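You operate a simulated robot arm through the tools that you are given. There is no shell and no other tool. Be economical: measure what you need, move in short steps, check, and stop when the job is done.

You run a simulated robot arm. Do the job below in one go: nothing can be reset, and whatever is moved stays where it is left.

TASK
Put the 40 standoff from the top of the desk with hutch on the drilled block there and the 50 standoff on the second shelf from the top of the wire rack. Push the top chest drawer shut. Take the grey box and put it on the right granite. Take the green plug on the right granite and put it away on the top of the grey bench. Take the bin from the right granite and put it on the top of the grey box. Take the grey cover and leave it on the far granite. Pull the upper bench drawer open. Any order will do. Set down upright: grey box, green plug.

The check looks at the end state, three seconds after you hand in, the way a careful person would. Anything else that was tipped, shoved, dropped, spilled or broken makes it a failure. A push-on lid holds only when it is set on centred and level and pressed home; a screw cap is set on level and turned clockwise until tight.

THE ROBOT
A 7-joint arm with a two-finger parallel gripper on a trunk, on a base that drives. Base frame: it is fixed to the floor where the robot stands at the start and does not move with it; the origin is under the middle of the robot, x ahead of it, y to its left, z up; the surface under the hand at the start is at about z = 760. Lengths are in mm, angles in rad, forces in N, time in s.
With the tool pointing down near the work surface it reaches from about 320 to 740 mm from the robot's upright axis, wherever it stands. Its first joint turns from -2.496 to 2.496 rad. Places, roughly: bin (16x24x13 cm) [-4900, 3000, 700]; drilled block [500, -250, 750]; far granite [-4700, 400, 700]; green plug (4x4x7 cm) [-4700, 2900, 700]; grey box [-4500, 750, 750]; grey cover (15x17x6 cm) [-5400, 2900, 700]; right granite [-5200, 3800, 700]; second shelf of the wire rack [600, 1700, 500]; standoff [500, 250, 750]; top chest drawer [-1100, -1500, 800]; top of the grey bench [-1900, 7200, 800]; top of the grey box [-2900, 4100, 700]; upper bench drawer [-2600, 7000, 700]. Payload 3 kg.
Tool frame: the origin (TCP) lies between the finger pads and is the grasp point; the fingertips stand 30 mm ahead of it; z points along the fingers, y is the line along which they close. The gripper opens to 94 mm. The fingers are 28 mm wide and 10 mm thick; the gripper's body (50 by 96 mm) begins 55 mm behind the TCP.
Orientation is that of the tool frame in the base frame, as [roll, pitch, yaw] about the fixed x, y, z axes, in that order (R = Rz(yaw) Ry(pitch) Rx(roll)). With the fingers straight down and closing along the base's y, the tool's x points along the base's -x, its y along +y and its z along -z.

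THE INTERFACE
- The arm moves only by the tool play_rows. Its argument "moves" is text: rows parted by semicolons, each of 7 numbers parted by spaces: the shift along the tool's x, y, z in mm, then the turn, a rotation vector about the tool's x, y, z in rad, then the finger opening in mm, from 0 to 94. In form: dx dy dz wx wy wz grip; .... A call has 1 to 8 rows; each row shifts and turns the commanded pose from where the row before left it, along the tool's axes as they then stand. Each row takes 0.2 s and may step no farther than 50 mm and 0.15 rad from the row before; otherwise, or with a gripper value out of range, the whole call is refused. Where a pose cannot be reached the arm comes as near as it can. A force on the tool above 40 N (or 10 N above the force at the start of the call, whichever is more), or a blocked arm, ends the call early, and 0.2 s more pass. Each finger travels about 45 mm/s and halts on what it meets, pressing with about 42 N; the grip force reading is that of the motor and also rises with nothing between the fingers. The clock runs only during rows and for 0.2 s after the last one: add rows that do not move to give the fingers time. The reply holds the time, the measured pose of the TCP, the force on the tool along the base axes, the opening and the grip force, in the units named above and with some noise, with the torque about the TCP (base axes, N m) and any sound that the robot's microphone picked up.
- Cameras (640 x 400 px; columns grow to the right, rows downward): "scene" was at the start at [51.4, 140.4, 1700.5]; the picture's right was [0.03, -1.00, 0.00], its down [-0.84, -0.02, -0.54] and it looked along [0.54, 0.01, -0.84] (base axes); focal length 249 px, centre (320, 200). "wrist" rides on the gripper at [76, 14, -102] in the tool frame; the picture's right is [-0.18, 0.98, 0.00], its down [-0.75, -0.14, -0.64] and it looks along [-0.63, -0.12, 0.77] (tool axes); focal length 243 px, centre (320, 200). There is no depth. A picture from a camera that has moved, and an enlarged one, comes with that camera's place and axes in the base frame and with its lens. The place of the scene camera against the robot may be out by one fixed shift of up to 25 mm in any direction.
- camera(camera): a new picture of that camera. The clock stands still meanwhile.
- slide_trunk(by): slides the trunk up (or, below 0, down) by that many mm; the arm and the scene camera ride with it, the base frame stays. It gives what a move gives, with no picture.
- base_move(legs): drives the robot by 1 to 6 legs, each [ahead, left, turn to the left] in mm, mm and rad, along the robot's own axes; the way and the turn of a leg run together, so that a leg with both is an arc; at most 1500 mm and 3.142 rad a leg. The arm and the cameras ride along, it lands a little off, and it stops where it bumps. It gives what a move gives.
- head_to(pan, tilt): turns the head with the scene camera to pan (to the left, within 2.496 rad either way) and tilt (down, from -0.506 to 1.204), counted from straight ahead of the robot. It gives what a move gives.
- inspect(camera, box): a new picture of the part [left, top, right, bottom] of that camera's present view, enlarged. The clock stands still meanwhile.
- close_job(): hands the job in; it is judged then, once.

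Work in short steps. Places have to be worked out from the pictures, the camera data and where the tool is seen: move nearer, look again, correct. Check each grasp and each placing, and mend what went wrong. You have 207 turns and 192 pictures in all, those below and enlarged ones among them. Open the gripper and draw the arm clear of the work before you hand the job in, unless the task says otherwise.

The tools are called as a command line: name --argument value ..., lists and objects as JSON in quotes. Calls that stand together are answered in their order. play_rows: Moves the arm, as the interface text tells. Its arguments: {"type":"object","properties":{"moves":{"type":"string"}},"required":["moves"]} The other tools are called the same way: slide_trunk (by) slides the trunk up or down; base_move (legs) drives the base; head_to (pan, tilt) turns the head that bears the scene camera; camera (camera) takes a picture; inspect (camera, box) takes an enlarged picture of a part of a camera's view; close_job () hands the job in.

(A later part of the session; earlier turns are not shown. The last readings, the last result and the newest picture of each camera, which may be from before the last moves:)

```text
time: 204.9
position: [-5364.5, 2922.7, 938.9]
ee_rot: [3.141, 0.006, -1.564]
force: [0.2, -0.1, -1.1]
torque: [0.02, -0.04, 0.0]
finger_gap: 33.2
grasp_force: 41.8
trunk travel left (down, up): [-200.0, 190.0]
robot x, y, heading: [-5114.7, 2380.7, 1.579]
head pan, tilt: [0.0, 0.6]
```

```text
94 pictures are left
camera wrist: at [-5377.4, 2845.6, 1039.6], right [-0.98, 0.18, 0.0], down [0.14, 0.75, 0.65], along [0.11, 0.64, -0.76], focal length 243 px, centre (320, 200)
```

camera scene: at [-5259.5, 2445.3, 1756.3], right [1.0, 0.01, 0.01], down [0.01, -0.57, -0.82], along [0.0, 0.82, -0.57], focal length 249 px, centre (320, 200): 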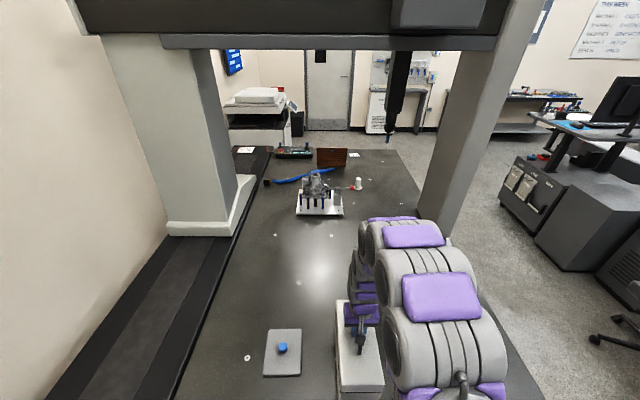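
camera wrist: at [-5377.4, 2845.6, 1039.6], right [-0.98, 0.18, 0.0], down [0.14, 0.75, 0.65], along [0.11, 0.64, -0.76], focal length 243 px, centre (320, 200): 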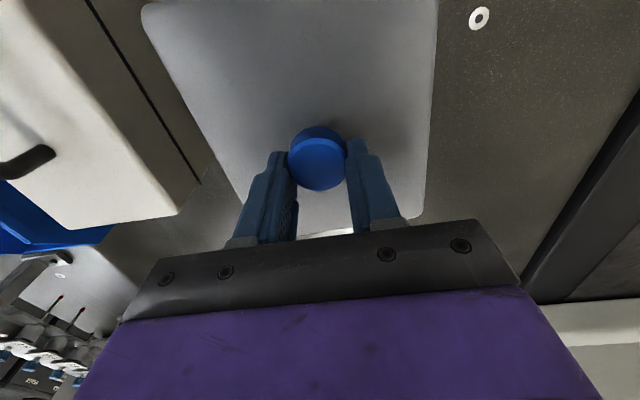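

The cover is up. I raise it above the grey box's handle level, centre the arm, then back away and turn toward the far granite.

play_rows --moves "0 0 -45 0 0 0 10; 0 0 -45 0 0 0 10; 30 -38 0 0 0 0 10; 30 -38 0 0 0 0 10; 30 -38 0 0 0 0 10; 10 -45 0 0 0 0 10; 0 -48 0 0 0 0 10; 0 -40 0 0 0 0 10"

base_move --legs '[[-580, 0, 0], [0, -490, 0], [0, 0, 1.57], [0, 0, 1.57]]'

head_to --pan 0.0 --tilt 0.8

camera --camera "scene"

```text
time: 206.7
position: [-5114.7, 2822.3, 1024.7]
ee_rot: [3.137, 0.005, -1.559]
force: [0.7, 0.0, -1.1]
torque: [-0.02, 0.0, -0.02]
finger_gap: 32.9
grasp_force: 42.1
trunk travel left (down, up): [-200.0, 190.0]
robot x, y, heading: [-5110.8, 2383.9, 1.571]
head pan, tilt: [0.0, 0.6]
```

```text
time: 220.1
position: [-4618.0, 1374.0, 1024.7]
ee_rot: [3.139, 0.005, 1.607]
force: [0.0, 0.3, -2.3]
torque: [0.0, 0.01, -0.01]
finger_gap: 32.7
grasp_force: 41.7
trunk travel left (down, up): [-200.0, 190.0]
robot x, y, heading: [-4629.8, 1814.8, -1.538]
head pan, tilt: [0.0, 0.6]
```

```text
time: 220.8
position: [-4618.3, 1375.2, 1025.4]
ee_rot: [3.14, 0.006, 1.607]
force: [0.3, -0.1, -0.6]
torque: [0.0, 0.01, 0.01]
finger_gap: 32.9
grasp_force: 41.8
trunk travel left (down, up): [-200.0, 190.0]
robot x, y, heading: [-4627.9, 1812.4, -1.535]
head pan, tilt: [0.0, 0.799]
```

```text
93 pictures are left
camera scene: at [-4480.1, 1760.3, 1740.5], right [-1.0, -0.03, 0.0], down [-0.02, 0.72, -0.7], along [0.02, -0.7, -0.72], focal length 249 px, centre (320, 200)
```

scene: 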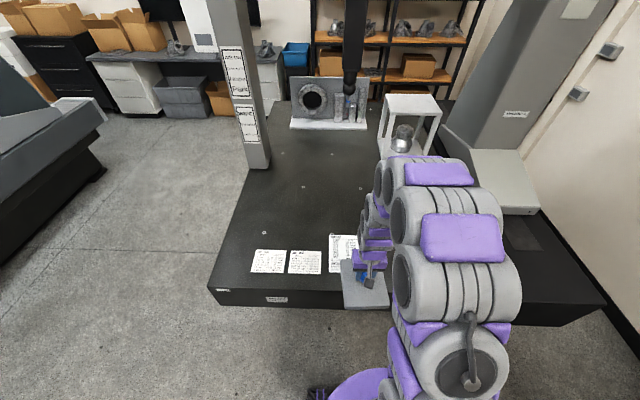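

The spot beyond the papers, around (-4620,900), is clear. I drive in under the slab edge and extend there.

base_move --legs '[[400, 0, -0.03]]'

camera --camera "wrist"

```text
time: 223.4
position: [-4628.1, 970.5, 1024.9]
ee_rot: [3.139, 0.005, 1.569]
force: [-0.1, -0.1, -0.5]
torque: [0.0, 0.04, 0.0]
finger_gap: 32.9
grasp_force: 41.7
trunk travel left (down, up): [-200.0, 190.0]
robot x, y, heading: [-4625.3, 1410.2, -1.576]
head pan, tilt: [0.0, 0.799]
```

```text
92 pictures are left
camera wrist: at [-4614.2, 1046.6, 1126.2], right [0.98, -0.19, 0.0], down [-0.14, -0.75, 0.65], along [-0.12, -0.64, -0.76], focal length 243 px, centre (320, 200)
```

wrist: 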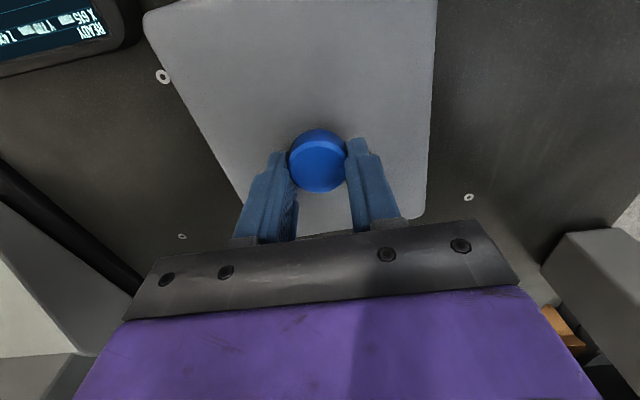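

The area is clear. I extend 50 mm and lower the cover to just above contact (TCP ≈778).

play_rows --moves "-25 0 40 0 0 0 10; -25 0 40 0 0 0 10; 0 0 45 0 0 0 10; 0 0 45 0 0 0 10; 0 0 45 0 0 0 10; 0 0 30 0 0 0 10; 0 0 0 0 0 0 10"

play_rows --moves "0 0 3 0 0 0 10; 0 0 3 0 0 0 10; 0 0 2 0 0 0 10; 0 0 0 0 0 0 10"

```text
time: 225.0
position: [-4628.5, 918.9, 780.5]
ee_rot: [3.138, 0.007, 1.569]
force: [0.9, 0.6, -1.2]
torque: [0.01, -0.02, -0.04]
finger_gap: 32.8
grasp_force: 42.1
trunk travel left (down, up): [-200.0, 190.0]
robot x, y, heading: [-4626.4, 1408.5, -1.577]
head pan, tilt: [0.0, 0.799]
```

```text
time: 226.0
position: [-4627.7, 917.2, 773.2]
ee_rot: [3.141, 0.008, 1.569]
force: [0.1, -3.6, 16.6]
torque: [0.81, 0.15, -0.03]
finger_gap: 32.8
grasp_force: 41.6
trunk travel left (down, up): [-200.0, 190.0]
robot x, y, heading: [-4624.5, 1410.0, -1.575]
head pan, tilt: [0.0, 0.799]
```

Contact at 16 N. I release, lift clear and check.

play_rows --moves "0 0 -0.5 0 0 0 36; 0 0 0 0 0 0 55; 0 0 0 0 0 0 65; 0 0 -40 0 0 0 65; 0 0 -45 0 0 0 65; 0 0 -45 0 0 0 65; 30 0 -35 0 0 0 65; 0 0 0 0 0 0 65"

camera --camera "wrist"

```text
time: 227.8
position: [-4630.8, 949.8, 937.9]
ee_rot: [3.139, 0.007, 1.566]
force: [0.6, 0.2, -2.2]
torque: [-0.01, -0.01, 0.0]
finger_gap: 65.0
grasp_force: 0.0
trunk travel left (down, up): [-200.0, 190.0]
robot x, y, heading: [-4622.8, 1408.8, -1.578]
head pan, tilt: [0.0, 0.799]
```

```text
91 pictures are left
camera wrist: at [-4615.5, 1027.1, 1038.6], right [0.98, -0.19, 0.0], down [-0.14, -0.75, 0.65], along [-0.12, -0.64, -0.76], focal length 243 px, centre (320, 200)
```

wrist: 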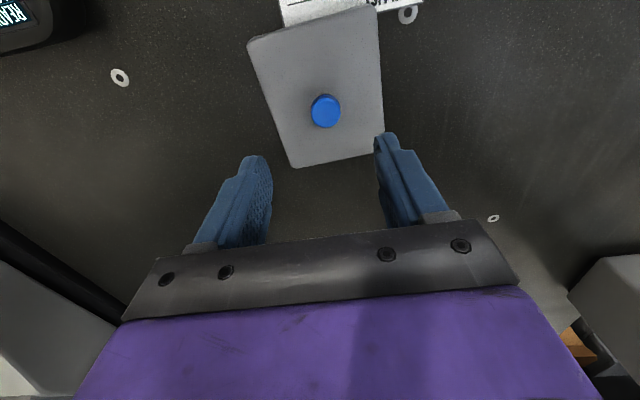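

The cover's near edge slightly overlaps the paper sheet, so I re-grip the knob and move it 45 mm further in.

play_rows --moves "-31 0 35 0 0 0 65; 0 0 45 0 0 0 65; 0 0 45 0 0 0 65; 0 0 38 0 0 0 65; 0 0 0 0 0 0 40; 0 0 0 0 0 0 15; 0 0 0 0 0 0 10; 0 0 0 0 0 0 10"

play_rows --moves "0 0 -10 0 0 0 10; 0 0 -15 0 0 0 10; -25 0 0 0 0 0 10; -20 0 0 0 0 0 10; 0 0 12 0 0 0 10; 0 0 8 0 0 0 10; 0 0 3 0 0 0 10; 0 0 3 0 0 0 10"

```text
time: 229.6
position: [-4626.8, 918.0, 776.3]
ee_rot: [3.14, 0.008, 1.569]
force: [0.0, -0.3, -0.1]
torque: [-0.01, 0.0, 0.0]
finger_gap: 33.0
grasp_force: 42.4
trunk travel left (down, up): [-200.0, 190.0]
robot x, y, heading: [-4622.7, 1409.8, -1.575]
head pan, tilt: [0.0, 0.799]
```

```text
time: 231.4
position: [-4628.9, 872.4, 776.4]
ee_rot: [3.141, 0.006, 1.57]
force: [0.6, 0.0, -1.1]
torque: [0.01, 0.0, 0.05]
finger_gap: 32.7
grasp_force: 42.2
trunk travel left (down, up): [-200.0, 190.0]
robot x, y, heading: [-4622.3, 1408.9, -1.578]
head pan, tilt: [0.0, 0.799]
```

play_rows --moves "0 0 1.5 0 0 0 10; 0 0 1.5 0 0 0 10; 0 0 0 0 0 0 10"

```text
time: 232.2
position: [-4628.6, 873.8, 774.3]
ee_rot: [3.139, 0.01, 1.57]
force: [-0.1, 1.3, 13.2]
torque: [-1.12, 0.08, -0.02]
finger_gap: 32.9
grasp_force: 42.2
trunk travel left (down, up): [-200.0, 190.0]
robot x, y, heading: [-4621.5, 1408.6, -1.575]
head pan, tilt: [0.0, 0.799]
```

Seated at 13 N. I release and lift clear.

play_rows --moves "0 0 -0.5 0 0 0 36; 0 0 0 0 0 0 55; 0 0 0 0 0 0 65; 0 0 -40 0 0 0 65; 0 0 -45 0 0 0 65; 20 0 -40 0 0 0 65; 40 0 -25 0 0 0 65; 0 0 0 0 0 0 65"

camera --camera "wrist"

```text
time: 234.0
position: [-4627.2, 932.9, 921.0]
ee_rot: [-3.141, 0.008, 1.569]
force: [0.4, 0.5, -0.7]
torque: [-0.01, 0.0, -0.01]
finger_gap: 64.8
grasp_force: 0.1
trunk travel left (down, up): [-200.0, 190.0]
robot x, y, heading: [-4622.0, 1404.4, -1.571]
head pan, tilt: [0.0, 0.799]
```

```text
90 pictures are left
camera wrist: at [-4611.5, 1009.5, 1021.3], right [0.98, -0.19, 0.0], down [-0.14, -0.75, 0.65], along [-0.12, -0.64, -0.76], focal length 243 px, centre (320, 200)
```

wrist: 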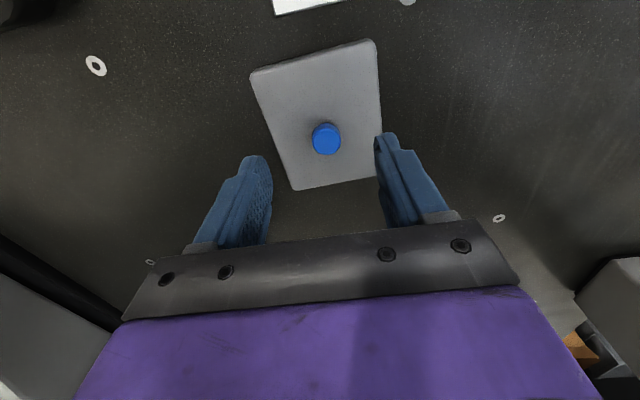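

The cover sits clear on the far granite. Now I head back to the right granite for the bin and plug.

base_move --legs '[[-410, 0, 0], [0, 0, 1.571], [0, 0, 1.571], [0, 200, 0], [540, 0, 0]]'

camera --camera "wrist"

head_to --pan -0.6 --tilt 0.4

camera --camera "scene"

```text
time: 248.0
position: [-4781.7, 2854.4, 920.9]
ee_rot: [3.14, 0.008, -1.604]
force: [0.7, 0.8, 0.3]
torque: [-0.02, 0.02, -0.02]
finger_gap: 64.9
grasp_force: 0.0
trunk travel left (down, up): [-200.0, 190.0]
robot x, y, heading: [-4798.4, 2380.3, 1.534]
head pan, tilt: [0.0, 0.799]
```

```text
89 pictures are left
camera wrist: at [-4798.3, 2779.6, 1021.1], right [-0.98, 0.22, 0.0], down [0.17, 0.74, 0.65], along [0.14, 0.63, -0.76], focal length 243 px, centre (320, 200)
```

wrist: 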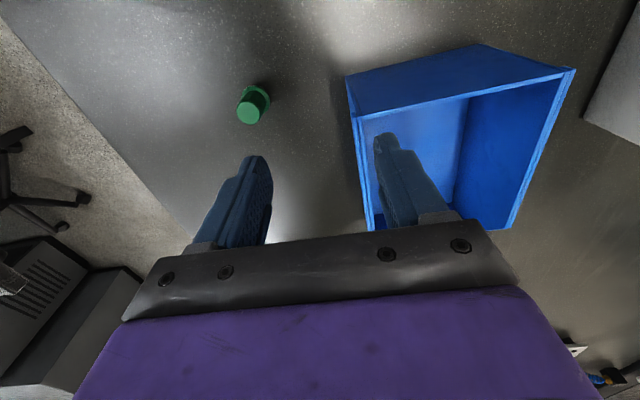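

```text
time: 249.0
position: [-4779.5, 2853.8, 920.3]
ee_rot: [3.141, 0.008, -1.605]
force: [0.5, -0.4, 0.5]
torque: [-0.02, 0.02, 0.0]
finger_gap: 64.9
grasp_force: 0.1
trunk travel left (down, up): [-200.0, 190.0]
robot x, y, heading: [-4800.9, 2379.5, 1.535]
head pan, tilt: [-0.6, 0.4]
```

```text
88 pictures are left
camera scene: at [-4878.0, 2431.6, 1775.6], right [0.8, -0.6, 0.0], down [-0.23, -0.32, -0.92], along [0.55, 0.74, -0.39], focal length 249 px, centre (320, 200)
```

scene: 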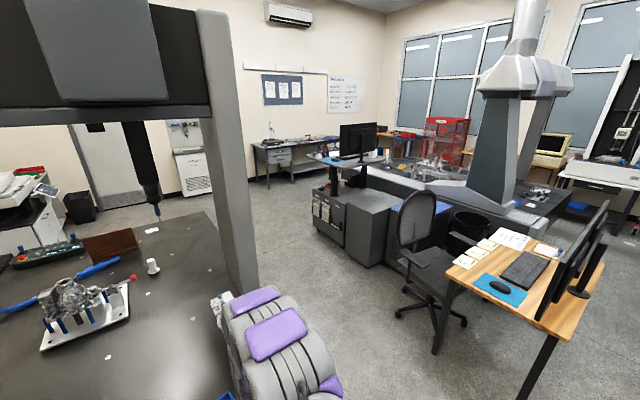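

The bin's +x long wall is at x≈-4808, spanning y 2857-3097. I'll pinch it mid-length, so I move over that point and look.

play_rows --moves "-40 10 0 0 0 0 65; -40 10 0 0 0 0 65; -42 12 0 0 0 0 65; 0 0 0 0 0 0 65"

camera --camera "wrist"

```text
time: 250.0
position: [-4805.1, 2978.4, 921.9]
ee_rot: [3.141, 0.008, -1.607]
force: [0.3, 0.3, 0.1]
torque: [-0.01, 0.01, -0.03]
finger_gap: 65.0
grasp_force: 0.0
trunk travel left (down, up): [-200.0, 190.0]
robot x, y, heading: [-4797.2, 2381.7, 1.535]
head pan, tilt: [-0.6, 0.4]
```

```text
87 pictures are left
camera wrist: at [-4822.9, 2901.9, 1022.1], right [-0.98, 0.22, 0.0], down [0.17, 0.74, 0.65], along [0.14, 0.63, -0.76], focal length 243 px, centre (320, 200)
```

wrist: 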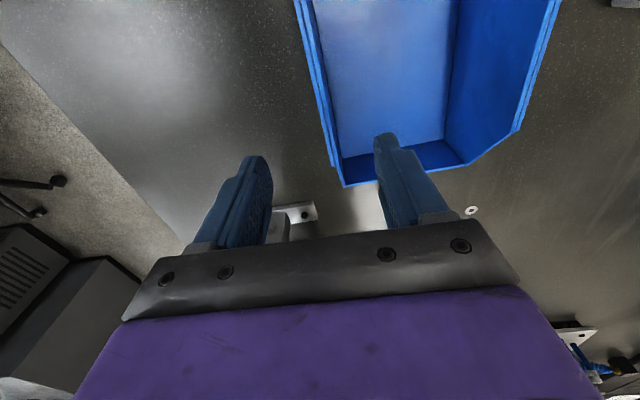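

The wall lines up between the fingers. I centre slightly and lower to TCP ≈828, then close.

play_rows --moves "8 6 30 0 0 0 65; 0 0 30 0 0 0 65; 0 0 20 0 0 0 60; 0 0 0 0 0 0 60"

camera --camera "wrist"

```text
time: 251.0
position: [-4813.8, 2969.8, 842.0]
ee_rot: [-3.141, 0.008, -1.607]
force: [0.5, -0.1, -0.8]
torque: [0.0, -0.01, -0.02]
finger_gap: 60.0
grasp_force: 0.1
trunk travel left (down, up): [-200.0, 190.0]
robot x, y, heading: [-4798.1, 2381.2, 1.534]
head pan, tilt: [-0.6, 0.4]
```

```text
86 pictures are left
camera wrist: at [-4829.8, 2893.0, 942.1], right [-0.98, 0.22, 0.0], down [0.17, 0.74, 0.65], along [0.14, 0.63, -0.76], focal length 243 px, centre (320, 200)
```

wrist: 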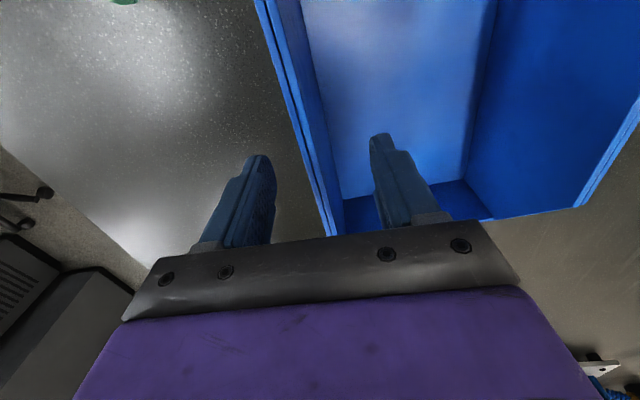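

play_rows --moves "0 -2 14 0 0 0 60; 0 0 0 0 0 0 45; 0 0 0 0 0 0 25; 0 0 0 0 0 0 5; 0 0 0 0 0 0 0; 0 0 0 0 0 0 0; 0 0 0 0 0 0 0"

camera --camera "wrist"

```text
time: 252.6
position: [-4810.9, 2968.4, 826.8]
ee_rot: [3.141, 0.008, -1.606]
force: [-1.0, -1.3, -0.2]
torque: [-0.07, 0.0, 0.08]
finger_gap: 7.9
grasp_force: 41.7
trunk travel left (down, up): [-200.0, 190.0]
robot x, y, heading: [-4799.5, 2379.6, 1.533]
head pan, tilt: [-0.6, 0.4]
```

```text
85 pictures are left
camera wrist: at [-4828.0, 2892.8, 928.1], right [-0.98, 0.22, 0.0], down [0.17, 0.74, 0.65], along [0.14, 0.63, -0.76], focal length 243 px, centre (320, 200)
```

wrist: 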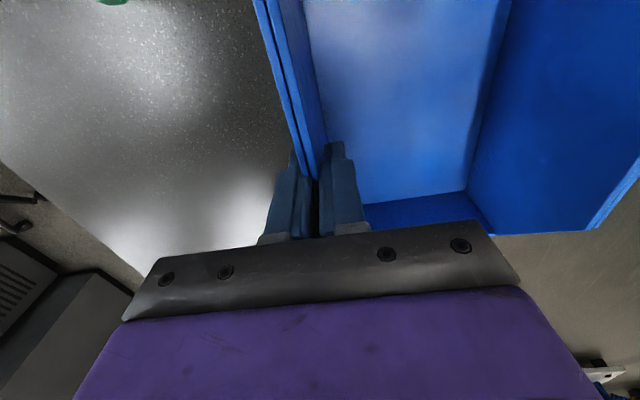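

Wall gripped at 8 mm. I lift gently.

play_rows --moves "0 0 -10 0 0 0 0; 0 0 -20 0 0 0 0; 0 0 -40 0 0 0 0; 0 0 -45 0 0 0 0; 0 0 -45 0 0 0 0; 0 0 0 0 0 0 0"

camera --camera "wrist"

```text
time: 254.0
position: [-4813.7, 2969.5, 987.0]
ee_rot: [3.139, 0.007, -1.605]
force: [0.1, -0.1, -1.9]
torque: [0.03, -0.1, 0.02]
finger_gap: 7.8
grasp_force: 41.7
trunk travel left (down, up): [-200.0, 190.0]
robot x, y, heading: [-4799.8, 2383.2, 1.534]
head pan, tilt: [-0.6, 0.4]
```

```text
84 pictures are left
camera wrist: at [-4829.9, 2893.3, 1088.5], right [-0.98, 0.22, 0.0], down [0.17, 0.74, 0.65], along [0.14, 0.63, -0.76], focal length 243 px, centre (320, 200)
```

wrist: 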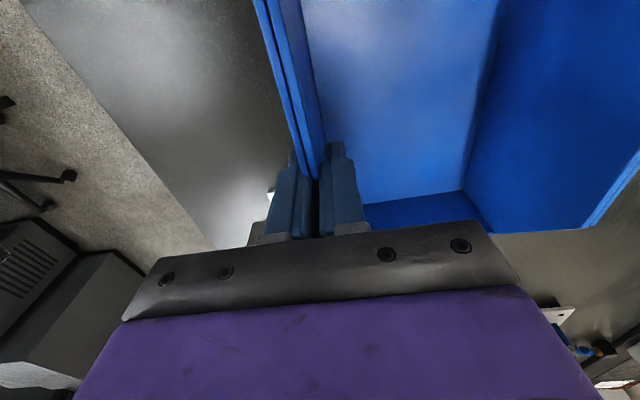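

The bin is held steadily. I draw the arm in, then drive back, east and north along the aisle toward the grey box near (-2900,4100).

play_rows --moves "40 0 -10 0 0 0 0; 40 0 -10 0 0 0 0; 40 0 0 0 0 0 0; 20 0 0 0 0 0 0; 0 0 0 0 0 0 0"

base_move --legs '[[-560, 0, 0.036], [0, -850, 0], [1500, 0, 0], [700, 0, 0]]'

head_to --pan -1.4 --tilt 0.6

camera --camera "scene"

```text
time: 255.2
position: [-4817.7, 2828.2, 1005.1]
ee_rot: [3.141, 0.01, -1.608]
force: [-0.3, -1.1, -2.4]
torque: [0.0, -0.11, -0.01]
finger_gap: 7.9
grasp_force: 41.9
trunk travel left (down, up): [-200.0, 190.0]
robot x, y, heading: [-4799.4, 2381.2, 1.526]
head pan, tilt: [-0.6, 0.4]
```

```text
time: 273.0
position: [-4045.1, 4489.1, 1005.6]
ee_rot: [3.14, 0.01, -1.569]
force: [0.2, 0.3, -1.6]
torque: [0.01, -0.14, 0.0]
finger_gap: 7.9
grasp_force: 41.6
trunk travel left (down, up): [-200.0, 190.0]
robot x, y, heading: [-4005.7, 4039.0, 1.572]
head pan, tilt: [-0.6, 0.4]
```

```text
time: 274.1
position: [-4043.6, 4487.7, 1006.5]
ee_rot: [3.14, 0.011, -1.567]
force: [-0.1, -0.7, -1.1]
torque: [0.0, -0.15, -0.03]
finger_gap: 7.7
grasp_force: 41.1
trunk travel left (down, up): [-200.0, 190.0]
robot x, y, heading: [-4007.6, 4042.6, 1.567]
head pan, tilt: [-1.4, 0.6]
```

```text
83 pictures are left
camera scene: at [-4054.8, 4028.0, 1757.5], right [0.17, -0.99, 0.0], down [-0.56, -0.1, -0.83], along [0.81, 0.14, -0.56], focal length 249 px, centre (320, 200)
```

scene: 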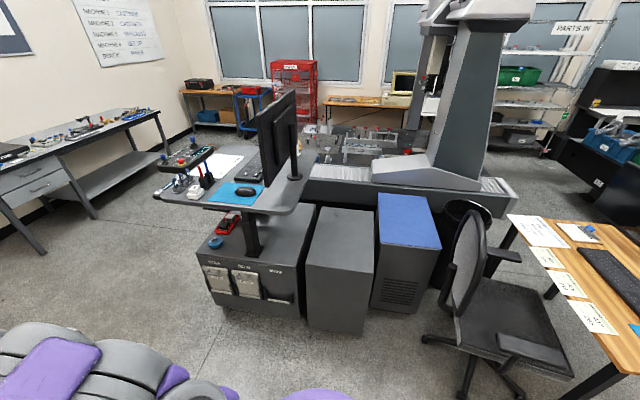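

The middle plain grey unit matches the given place: its top spans x -3180 to -2615, y 3915 to 4255. I turn east and approach it.

base_move --legs '[[0, 0, -1.567], [540, -74, 0]]'

head_to --pan 0.0 --tilt 0.85

camera --camera "scene"

camera --camera "wrist"

```text
time: 281.0
position: [-3025.4, 4018.7, 1006.7]
ee_rot: [3.14, 0.008, -3.123]
force: [-0.1, 0.2, -3.0]
torque: [-0.15, -0.01, -0.01]
finger_gap: 7.8
grasp_force: 42.0
trunk travel left (down, up): [-200.0, 190.0]
robot x, y, heading: [-3472.3, 3976.4, 0.011]
head pan, tilt: [-1.4, 0.6]
```

```text
time: 282.6
position: [-3027.7, 4017.5, 1006.8]
ee_rot: [3.14, 0.011, -3.123]
force: [0.5, -0.6, -1.4]
torque: [-0.12, 0.01, -0.02]
finger_gap: 8.0
grasp_force: 41.7
trunk travel left (down, up): [-200.0, 190.0]
robot x, y, heading: [-3474.1, 3974.6, 0.017]
head pan, tilt: [0.0, 0.85]
```

```text
82 pictures are left
camera scene: at [-3414.8, 4114.3, 1736.4], right [0.01, -1.0, 0.0], down [-0.75, -0.01, -0.66], along [0.66, 0.01, -0.75], focal length 249 px, centre (320, 200)
```

scene: 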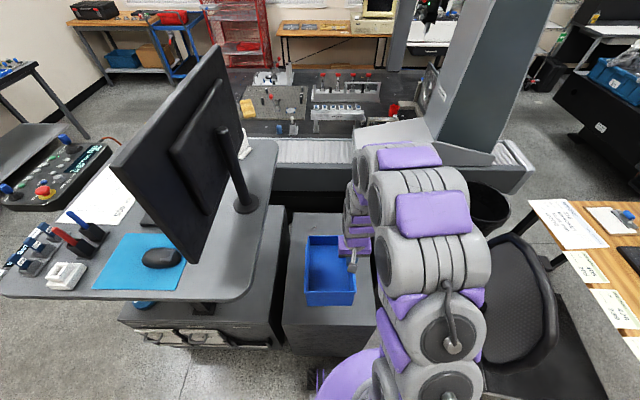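

```text
81 pictures are left
camera wrist: at [-3104.0, 4031.4, 1107.8], right [0.17, 0.99, 0.0], down [0.75, -0.13, 0.65], along [0.64, -0.1, -0.76], focal length 243 px, centre (320, 200)
```

wrist: 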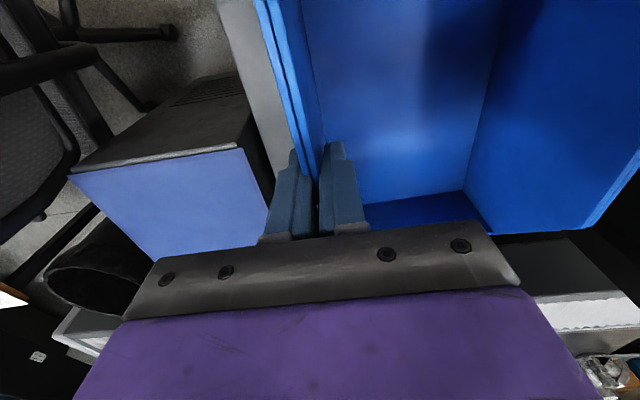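

The bin is over the grey unit's top with margins on both sides. I move 60 mm further in and lower part way.

play_rows --moves "-30 0 30 0 0 0 0; -30 0 30 0 0 0 0; 0 0 40 0 0 0 0; 0 0 40 0 0 0 0; 0 0 0 0 0 0 0"

inspect --camera "scene" --box '[250, 200, 410, 360]'

```text
time: 283.8
position: [-2964.3, 4018.5, 869.9]
ee_rot: [3.14, 0.012, -3.122]
force: [0.2, -0.5, -2.2]
torque: [-0.14, -0.02, 0.02]
finger_gap: 7.9
grasp_force: 42.0
trunk travel left (down, up): [-200.0, 190.0]
robot x, y, heading: [-3471.0, 3970.3, 0.01]
head pan, tilt: [0.0, 0.85]
```

```text
2.50 times, centred on (330, 280) of scene
camera zoom: at [-3414.5, 4114.4, 1736.4], right [0.02, -1.0, 0.0], down [-0.75, -0.01, -0.66], along [0.66, 0.01, -0.75], focal length 624 px, centre (295, 0)
```

zoom: 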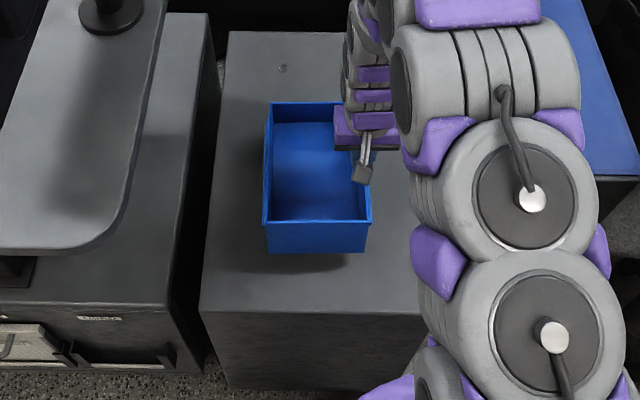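

The bin is well within the top. I lower until I feel contact.

play_rows --moves "0 0 10 0 0 0 0; 0 0 10 0 0 0 0; 0 0 8 0 0 0 0; 0 0 5 0 0 0 0; 0 0 4 0 0 0 0; 0 0 0 0 0 0 0"

```text
time: 285.2
position: [-2965.7, 4020.0, 831.0]
ee_rot: [3.139, 0.011, -3.122]
force: [-0.9, -0.5, -2.2]
torque: [-0.16, -0.01, 0.02]
finger_gap: 7.5
grasp_force: 41.7
trunk travel left (down, up): [-200.0, 190.0]
robot x, y, heading: [-3473.6, 3971.2, 0.019]
head pan, tilt: [0.0, 0.85]
```

play_rows --moves "0 0 4 0 0 0 0; 0 0 4 0 0 0 0; 0 0 4 0 0 0 0; 0 0 4 0 0 0 0; 0 0 4 0 0 0 0; 0 0 0 0 0 0 0"

```text
time: 286.6
position: [-2966.6, 4019.9, 812.2]
ee_rot: [3.137, 0.013, -3.122]
force: [0.4, -1.6, 31.2]
torque: [-0.08, 0.29, 0.05]
finger_gap: 8.0
grasp_force: 41.8
trunk travel left (down, up): [-200.0, 190.0]
robot x, y, heading: [-3474.4, 3974.1, 0.019]
head pan, tilt: [0.0, 0.85]
```

Contact at TCP ≈813. I ease up 2 mm, release and lift out.

play_rows --moves "0 0 -2 0 0 0 2; 0 0 0 0 0 0 15; 0 0 0 0 0 0 40; 0 0 0 0 0 0 50; 0 0 -40 0 0 0 50; 0 0 -45 0 0 0 50; 0 0 -45 0 0 0 60; 30 0 -30 0 0 0 60"

camera --camera "scene"

```text
time: 288.4
position: [-2997.2, 4019.8, 971.0]
ee_rot: [3.138, 0.011, -3.123]
force: [-0.4, -0.1, -0.6]
torque: [0.01, -0.01, 0.01]
finger_gap: 59.9
grasp_force: 0.0
trunk travel left (down, up): [-200.0, 190.0]
robot x, y, heading: [-3477.3, 3972.7, 0.016]
head pan, tilt: [0.0, 0.85]
```

```text
79 pictures are left
camera scene: at [-3417.3, 4114.1, 1736.5], right [0.02, -1.0, 0.0], down [-0.75, -0.01, -0.66], along [0.66, 0.01, -0.75], focal length 249 px, centre (320, 200)
```

scene: 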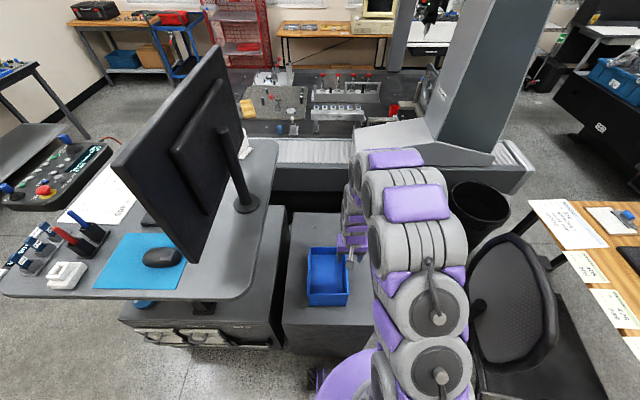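

The bin stands on the grey unit. Now I go back for the green plug near (-4712,2852), approaching from the granite's east side facing west.

base_move --legs '[[-400, 0, 0], [0, 0, 1.56], [0, 0, 1.56], [0, 1120, 0], [280, 0, 0]]'

camera --camera "wrist"

```text
time: 305.4
position: [-4657.9, 2823.0, 969.6]
ee_rot: [3.138, 0.01, -0.028]
force: [-0.2, 0.2, -0.3]
torque: [0.03, 0.0, -0.02]
finger_gap: 59.7
grasp_force: 0.1
trunk travel left (down, up): [-200.0, 190.0]
robot x, y, heading: [-4181.3, 2844.2, 3.111]
head pan, tilt: [0.0, 0.85]
```

```text
78 pictures are left
camera wrist: at [-4580.1, 2806.9, 1070.1], right [-0.21, -0.98, 0.0], down [-0.74, 0.16, 0.65], along [-0.64, 0.13, -0.76], focal length 243 px, centre (320, 200)
```

wrist: 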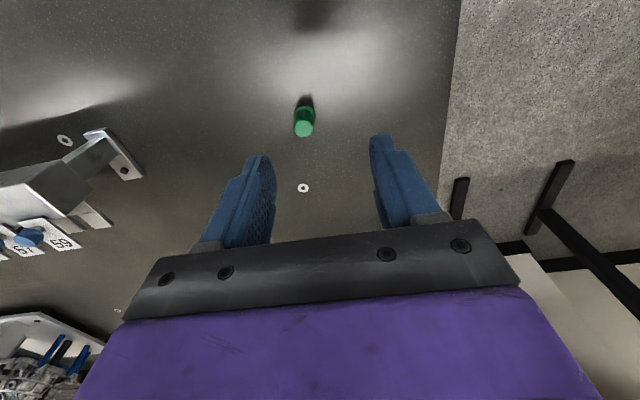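

The plug's top is at about (-4708,2854). I move over it and lower to TCP 850.

play_rows --moves "-25 -15 30 0 0 0 70; -25 -16 30 0 0 0 70; 0 0 40 0 0 0 70; 0 0 20 0 0 0 70; 0 0 0 0 0 0 70"

camera --camera "wrist"

```text
time: 306.6
position: [-4707.6, 2853.7, 851.8]
ee_rot: [3.14, 0.013, -0.03]
force: [-0.5, 0.3, -0.3]
torque: [-0.01, 0.01, 0.01]
finger_gap: 70.1
grasp_force: 0.0
trunk travel left (down, up): [-200.0, 190.0]
robot x, y, heading: [-4182.7, 2847.1, 3.11]
head pan, tilt: [0.0, 0.85]
```

```text
77 pictures are left
camera wrist: at [-4629.3, 2839.3, 952.1], right [-0.21, -0.98, 0.0], down [-0.74, 0.16, 0.65], along [-0.64, 0.13, -0.76], focal length 243 px, centre (320, 200)
```

wrist: 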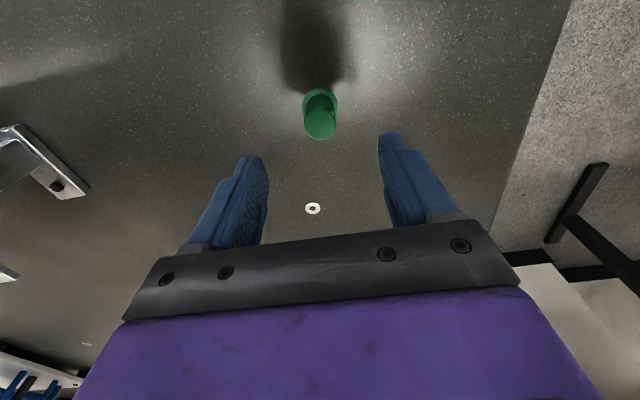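

It is aligned. I go down to TCP ≈752 and close.

play_rows --moves "0 0 40 0 0 0 70; 0 0 40 0 0 0 70; 0 0 19 0 0 0 70; 0 0 0 0 0 0 50; 0 0 0 0 0 0 30; 0 0 0 0 0 0 10; 0 0 0 0 0 0 10; 0 0 0 0 0 0 10"

camera --camera "wrist"

```text
time: 308.4
position: [-4708.1, 2854.3, 752.5]
ee_rot: [3.14, 0.011, -0.03]
force: [0.8, -0.4, 0.0]
torque: [0.02, -0.03, 0.01]
finger_gap: 31.7
grasp_force: 41.8
trunk travel left (down, up): [-200.0, 190.0]
robot x, y, heading: [-4179.5, 2841.1, 3.108]
head pan, tilt: [0.0, 0.85]
```

```text
76 pictures are left
camera wrist: at [-4631.5, 2839.2, 852.9], right [-0.21, -0.98, 0.0], down [-0.74, 0.16, 0.65], along [-0.64, 0.13, -0.76], focal length 243 px, centre (320, 200)
```

wrist: 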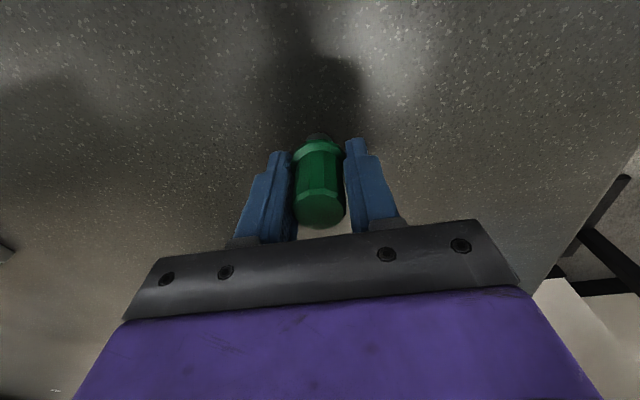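

The plug is gripped. I lift, draw in, and drive north to the grey bench area, near y≈6700.

play_rows --moves "0 0 -20 0 0 0 10; 0 0 -45 0 0 0 10; 0 0 -48 0 0 0 10; 0 0 -48 0 0 0 10; 0 0 -48 0 0 0 10; 40 0 -25 0 0 0 10; 40 0 -15 0 0 0 10; 0 0 0 0 0 0 10"

base_move --legs '[[-260, 0, 0], [0, 0, -1.538], [1500, 0, 0], [1300, 0, 0]]'

head_to --pan -0.7 --tilt 0.5

camera --camera "scene"

```text
time: 310.2
position: [-4623.4, 2851.6, 997.2]
ee_rot: [3.141, 0.012, -0.028]
force: [-0.6, -0.1, -1.6]
torque: [-0.01, 0.01, -0.03]
finger_gap: 31.7
grasp_force: 41.9
trunk travel left (down, up): [-200.0, 190.0]
robot x, y, heading: [-4180.2, 2846.4, 3.107]
head pan, tilt: [0.0, 0.85]
```

```text
time: 329.1
position: [-3938.6, 6101.7, 999.0]
ee_rot: [3.139, 0.011, -1.566]
force: [0.8, 0.7, -2.5]
torque: [-0.04, 0.04, -0.01]
finger_gap: 31.7
grasp_force: 42.0
trunk travel left (down, up): [-200.0, 190.0]
robot x, y, heading: [-3930.6, 5657.8, 1.577]
head pan, tilt: [0.0, 0.85]
```

```text
time: 330.1
position: [-3938.5, 6098.2, 998.6]
ee_rot: [3.14, 0.013, -1.565]
force: [-0.2, -0.9, -1.8]
torque: [0.04, 0.0, -0.01]
finger_gap: 31.6
grasp_force: 41.8
trunk travel left (down, up): [-200.0, 190.0]
robot x, y, heading: [-3932.1, 5656.0, 1.572]
head pan, tilt: [-0.7, 0.499]
```

```text
75 pictures are left
camera scene: at [-4005.5, 5698.5, 1766.4], right [0.77, -0.64, 0.0], down [-0.31, -0.37, -0.88], along [0.56, 0.67, -0.48], focal length 249 px, centre (320, 200)
```

scene: 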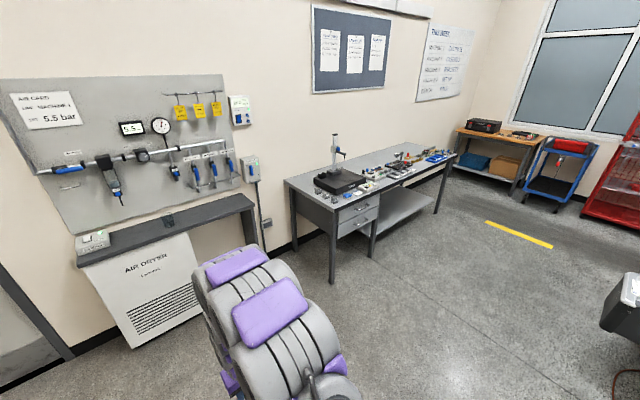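

The bench front is at y≈6800, x -2920 to -1300, with drawers at its left end. I drive in front of its middle and look at the top.

base_move --legs '[[300, -1500, 0], [150, -200, 0]]'

head_to --pan 0.0 --tilt 0.75

camera --camera "scene"

```text
refused: leg 1 is longer than a leg can be; nothing moved
```

```text
time: 331.2
position: [-3939.5, 6099.0, 998.2]
ee_rot: [3.141, 0.015, -1.566]
force: [-0.1, 0.1, -1.4]
torque: [0.02, 0.01, 0.03]
finger_gap: 31.9
grasp_force: 41.8
trunk travel left (down, up): [-200.0, 190.0]
robot x, y, heading: [-3929.2, 5657.7, 1.576]
head pan, tilt: [0.0, 0.75]
```

```text
74 pictures are left
camera scene: at [-4064.0, 5711.6, 1744.5], right [1.0, 0.0, 0.0], down [0.0, -0.68, -0.73], along [0.0, 0.73, -0.68], focal length 249 px, centre (320, 200)
```

scene: 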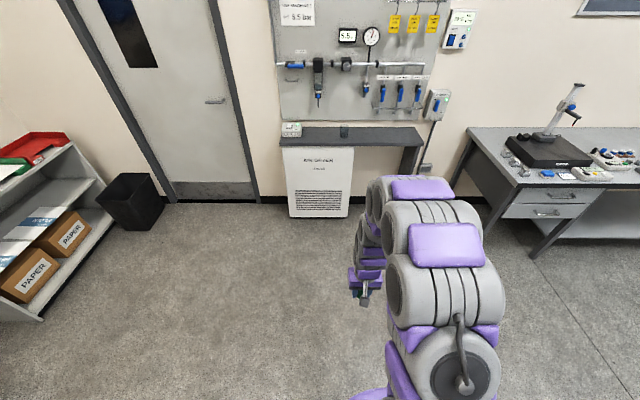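

The leg was too long, so I split it.

base_move --legs '[[0, -1400, 0], [430, -350, 0]]'

camera --camera "scene"

```text
time: 341.1
position: [-2188.9, 6559.4, 999.5]
ee_rot: [3.14, 0.014, -1.527]
force: [-0.2, -0.9, -2.2]
torque: [0.0, 0.0, -0.01]
finger_gap: 31.5
grasp_force: 41.4
trunk travel left (down, up): [-200.0, 190.0]
robot x, y, heading: [-2164.5, 6119.9, 1.612]
head pan, tilt: [0.0, 0.75]
```

```text
73 pictures are left
camera scene: at [-2300.9, 6167.1, 1744.4], right [1.0, 0.04, 0.0], down [0.03, -0.68, -0.73], along [-0.03, 0.73, -0.68], focal length 249 px, centre (320, 200)
```

scene: 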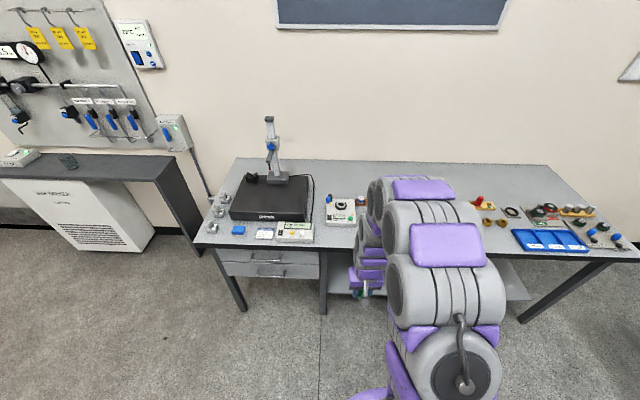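

I drive 330 mm closer, straightening the heading, and look down with the wrist camera.

base_move --legs '[[330, 0, -0.04]]'

camera --camera "wrist"

camera --camera "scene"

```text
time: 343.3
position: [-2176.8, 6891.6, 998.4]
ee_rot: [3.139, 0.013, -1.571]
force: [-0.2, 0.6, -2.1]
torque: [0.03, 0.0, 0.02]
finger_gap: 31.9
grasp_force: 41.8
trunk travel left (down, up): [-200.0, 190.0]
robot x, y, heading: [-2172.3, 6452.1, 1.564]
head pan, tilt: [0.0, 0.75]
```

```text
72 pictures are left
camera wrist: at [-2190.5, 6814.7, 1099.4], right [-0.98, 0.18, 0.01], down [0.14, 0.74, 0.65], along [0.12, 0.64, -0.76], focal length 243 px, centre (320, 200)
```

wrist: 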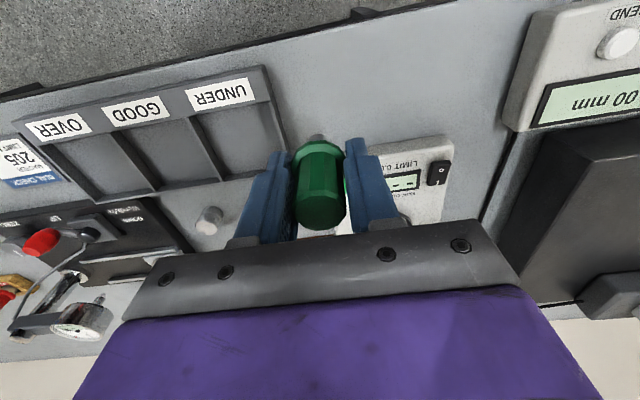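

```text
71 pictures are left
camera scene: at [-2306.0, 6506.5, 1744.3], right [1.0, 0.0, 0.0], down [0.0, -0.68, -0.73], along [0.0, 0.73, -0.68], focal length 249 px, centre (320, 200)
```

scene: 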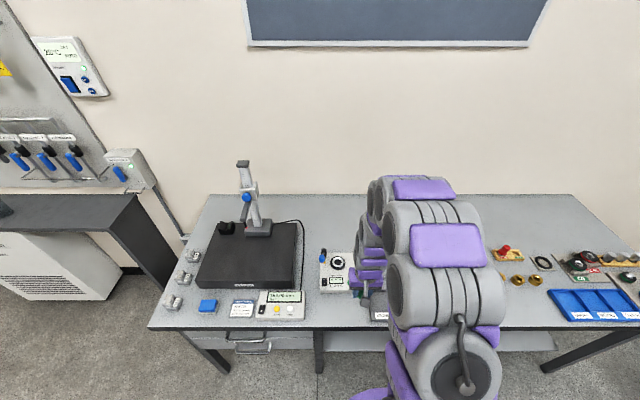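

A clear patch of bench lies between the tray and the gauge boxes, around (-2250,6925). I move there and lower to just above contact.

play_rows --moves "-16 36 0 0 0 0 10; -17 37 10 0 0 0 10; 0 0 40 0 0 0 10; 0 0 40 0 0 0 10; 0 0 30 0 0 0 10; 0 0 0 0 0 0 10"

camera --camera "wrist"

```text
time: 344.7
position: [-2246.9, 6924.6, 881.7]
ee_rot: [3.136, 0.018, -1.571]
force: [5.1, -0.3, 24.3]
torque: [-0.13, -0.2, -0.01]
finger_gap: 31.6
grasp_force: 41.9
trunk travel left (down, up): [-200.0, 190.0]
robot x, y, heading: [-2171.7, 6452.1, 1.567]
head pan, tilt: [0.0, 0.75]
```

```text
70 pictures are left
camera wrist: at [-2260.9, 6847.1, 981.4], right [-0.98, 0.18, 0.01], down [0.14, 0.74, 0.65], along [0.11, 0.64, -0.76], focal length 243 px, centre (320, 200)
```

wrist: 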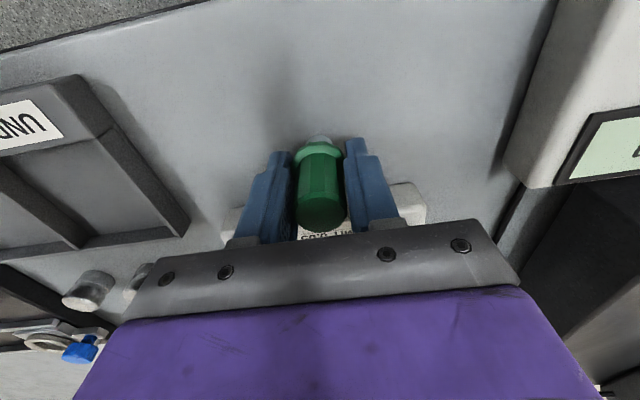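

Contact at 24 N, so the bench top is at ≈830. The plug stands in front of the small box. I ease off, release and rise.

play_rows --moves "0 0 -1.5 0 0 0 32; 0 0 0 0 0 0 40; 0 0 0 0 0 0 60; 0 0 0 0 0 0 60; 0 0 -40 0 0 0 60; 0 0 -45 0 0 0 60; 30 0 -30 0 0 0 60; 0 0 0 0 0 0 60"

camera --camera "wrist"

```text
time: 346.5
position: [-2245.8, 6891.1, 996.0]
ee_rot: [3.14, 0.013, -1.571]
force: [-0.5, -0.1, 0.4]
torque: [0.02, -0.04, 0.0]
finger_gap: 60.3
grasp_force: 0.0
trunk travel left (down, up): [-200.0, 190.0]
robot x, y, heading: [-2172.7, 6449.1, 1.567]
head pan, tilt: [0.0, 0.75]
```

```text
69 pictures are left
camera wrist: at [-2260.5, 6813.8, 1095.7], right [-0.98, 0.18, 0.01], down [0.14, 0.74, 0.65], along [0.12, 0.64, -0.76], focal length 243 px, centre (320, 200)
```

wrist: 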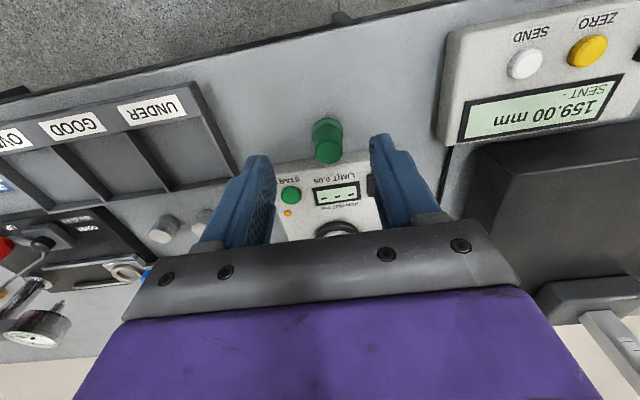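

I zoom in to confirm it stands fully on the bench.

inspect --camera "wrist" --box '[260, 100, 400, 200]'

```text
4.00 times, centred on (330, 150) of wrist
camera zoom: at [-2260.5, 6813.8, 1095.7], right [-0.98, 0.18, 0.01], down [0.14, 0.74, 0.65], along [0.12, 0.64, -0.76], focal length 970 px, centre (280, 400)
```

zoom: 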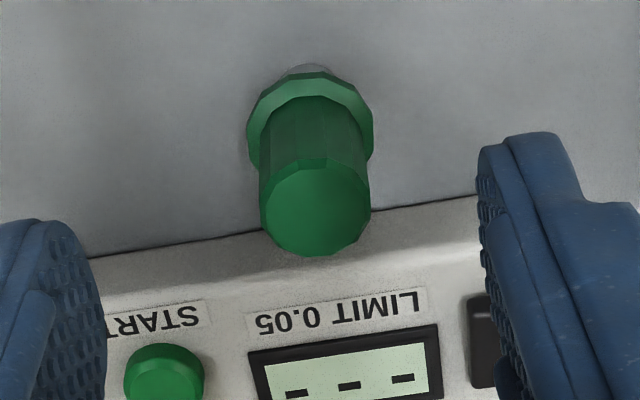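

The plug stands upright on the bench. Last is the upper bench drawer, whose handle is near (-2580,6830,720). I back off, slide left in front of it and lower the trunk.

base_move --legs '[[-300, 0, 0], [0, 410, 0]]'

slide_trunk --by -150

play_rows --moves "-40 0 0 0 0 0 60; -40 0 0 0 0 0 60; -20 0 0 0 -0.14 0 60; 0 0 0 0 -0.14 0 60; 0 0 0 0 -0.14 0 60; 0 0 0 0 -0.14 0 60; 0 0 0 0 -0.14 0 60; 0 0 0 0 -0.085 0 60"

camera --camera "wrist"

```text
time: 350.7
position: [-2655.4, 6588.8, 996.2]
ee_rot: [3.136, 0.016, -1.565]
force: [0.4, 0.6, -1.0]
torque: [0.01, 0.02, 0.01]
finger_gap: 60.0
grasp_force: 0.0
trunk travel left (down, up): [-200.0, 190.0]
robot x, y, heading: [-2583.5, 6152.7, 1.58]
head pan, tilt: [0.0, 0.75]
```

```text
time: 352.4
position: [-2655.7, 6587.6, 846.8]
ee_rot: [3.136, 0.018, -1.565]
force: [-0.4, -0.3, -0.5]
torque: [-0.01, -0.01, 0.03]
finger_gap: 59.9
grasp_force: 0.1
trunk travel left (down, up): [-50.0, 340.0]
robot x, y, heading: [-2580.7, 6147.6, 1.572]
head pan, tilt: [0.0, 0.75]
```

```text
time: 354.2
position: [-2658.0, 6687.4, 848.2]
ee_rot: [3.135, 0.805, -1.568]
force: [0.7, -0.3, -0.3]
torque: [0.0, 0.01, 0.03]
finger_gap: 60.1
grasp_force: 0.1
trunk travel left (down, up): [-50.0, 340.0]
robot x, y, heading: [-2578.7, 6147.1, 1.574]
head pan, tilt: [0.0, 0.75]
```

```text
67 pictures are left
camera wrist: at [-2669.9, 6561.5, 863.9], right [-0.98, 0.12, 0.14], down [0.15, 0.06, 0.99], along [0.11, 0.99, -0.08], focal length 243 px, centre (320, 200)
```

wrist: 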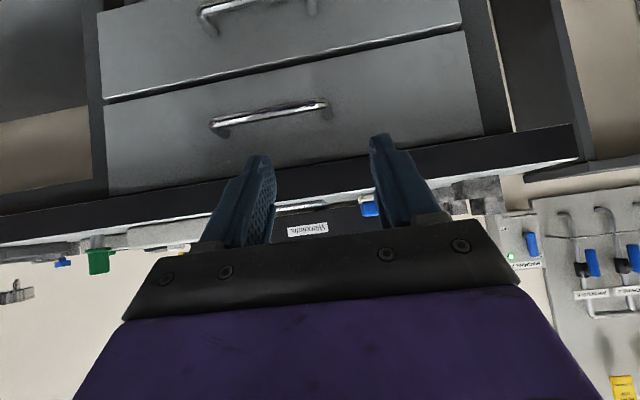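

The upper handle is near (-2595,6825,737). I bring the tool to horizontal.

play_rows --moves "0 0 0 0 -0.13 0 60; 0 0 0 0 -0.13 0 60; 0 0 0 0 -0.13 0 60; 0 0 0 0 -0.13 0 60; 0 0 0 0 -0.13 0 60; 0 0 0 0 -0.12 0 60; 0 0 0 0 0 0 60"

play_rows --moves "0 0 0 0 0 0.14 60; 0 0 0 0 0 0.14 60; 0 0 0 0 0 0.14 60; 0 0 0 0 0 0.14 60; 0 0 0 0 0 0.14 60; 0 0 0 0 0 0.14 60; 0 0 0 0 0 0.14 60; 0 0 0 0 0 0.14 60"

camera --camera "wrist"

```text
time: 355.8
position: [-2659.6, 6723.8, 863.8]
ee_rot: [3.096, 1.443, -1.606]
force: [0.0, 0.6, 0.0]
torque: [0.01, 0.0, 0.0]
finger_gap: 59.7
grasp_force: 0.1
out of reach, approached as far as the arm can: row 1, 2, 3, 4
trunk travel left (down, up): [-50.0, 340.0]
robot x, y, heading: [-2582.7, 6144.9, 1.574]
head pan, tilt: [0.0, 0.75]
```

```text
time: 357.6
position: [-2659.9, 6724.0, 863.3]
ee_rot: [1.715, 0.44, -3.071]
force: [0.1, -0.4, 0.0]
torque: [0.04, 0.0, 0.01]
finger_gap: 59.9
grasp_force: 0.0
trunk travel left (down, up): [-50.0, 340.0]
robot x, y, heading: [-2573.8, 6149.7, 1.577]
head pan, tilt: [0.0, 0.75]
```

```text
66 pictures are left
camera wrist: at [-2734.7, 6620.4, 856.1], right [-0.26, 0.12, 0.96], down [0.75, -0.61, 0.28], along [0.61, 0.79, 0.06], focal length 243 px, centre (320, 200)
```

wrist: 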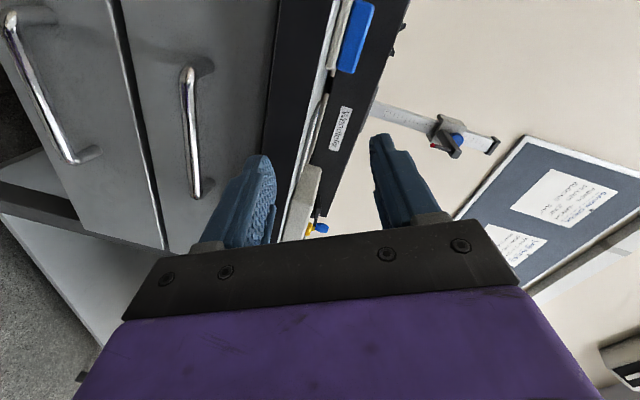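

The roll is nearly right. I finish it, lower the trunk 50 mm, and move to line up with the handle.

slide_trunk --by -50

play_rows --moves "-15 0 0 0 0 0.15 60; -15 0 0 0 0 0.15 60; -15 0 0 0 0 0.15 60; -10 -38 5 0 0 0 60; -10 -37 5 0 0 0 60; 0 0 0 0 0 0 60"

camera --camera "wrist"

```text
time: 358.5
position: [-2660.7, 6723.7, 814.5]
ee_rot: [1.714, 0.443, -3.071]
force: [-1.0, -0.3, -0.4]
torque: [0.03, 0.01, 0.0]
finger_gap: 60.1
grasp_force: 0.0
trunk travel left (down, up): [0.0, 390.0]
robot x, y, heading: [-2578.0, 6147.9, 1.575]
head pan, tilt: [0.0, 0.75]
```

```text
time: 359.9
position: [-2600.2, 6725.3, 748.3]
ee_rot: [1.701, -0.003, -3.132]
force: [0.4, 0.1, -0.1]
torque: [0.01, -0.01, 0.0]
finger_gap: 59.9
grasp_force: 0.0
trunk travel left (down, up): [0.0, 390.0]
robot x, y, heading: [-2577.7, 6150.0, 1.571]
head pan, tilt: [0.0, 0.75]
```

```text
65 pictures are left
camera wrist: at [-2674.1, 6626.5, 776.1], right [0.19, 0.13, 0.97], down [0.76, -0.65, -0.06], along [0.62, 0.75, -0.22], focal length 243 px, centre (320, 200)
```

wrist: 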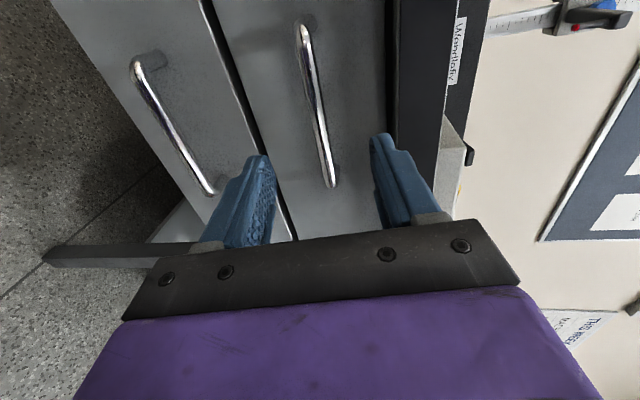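

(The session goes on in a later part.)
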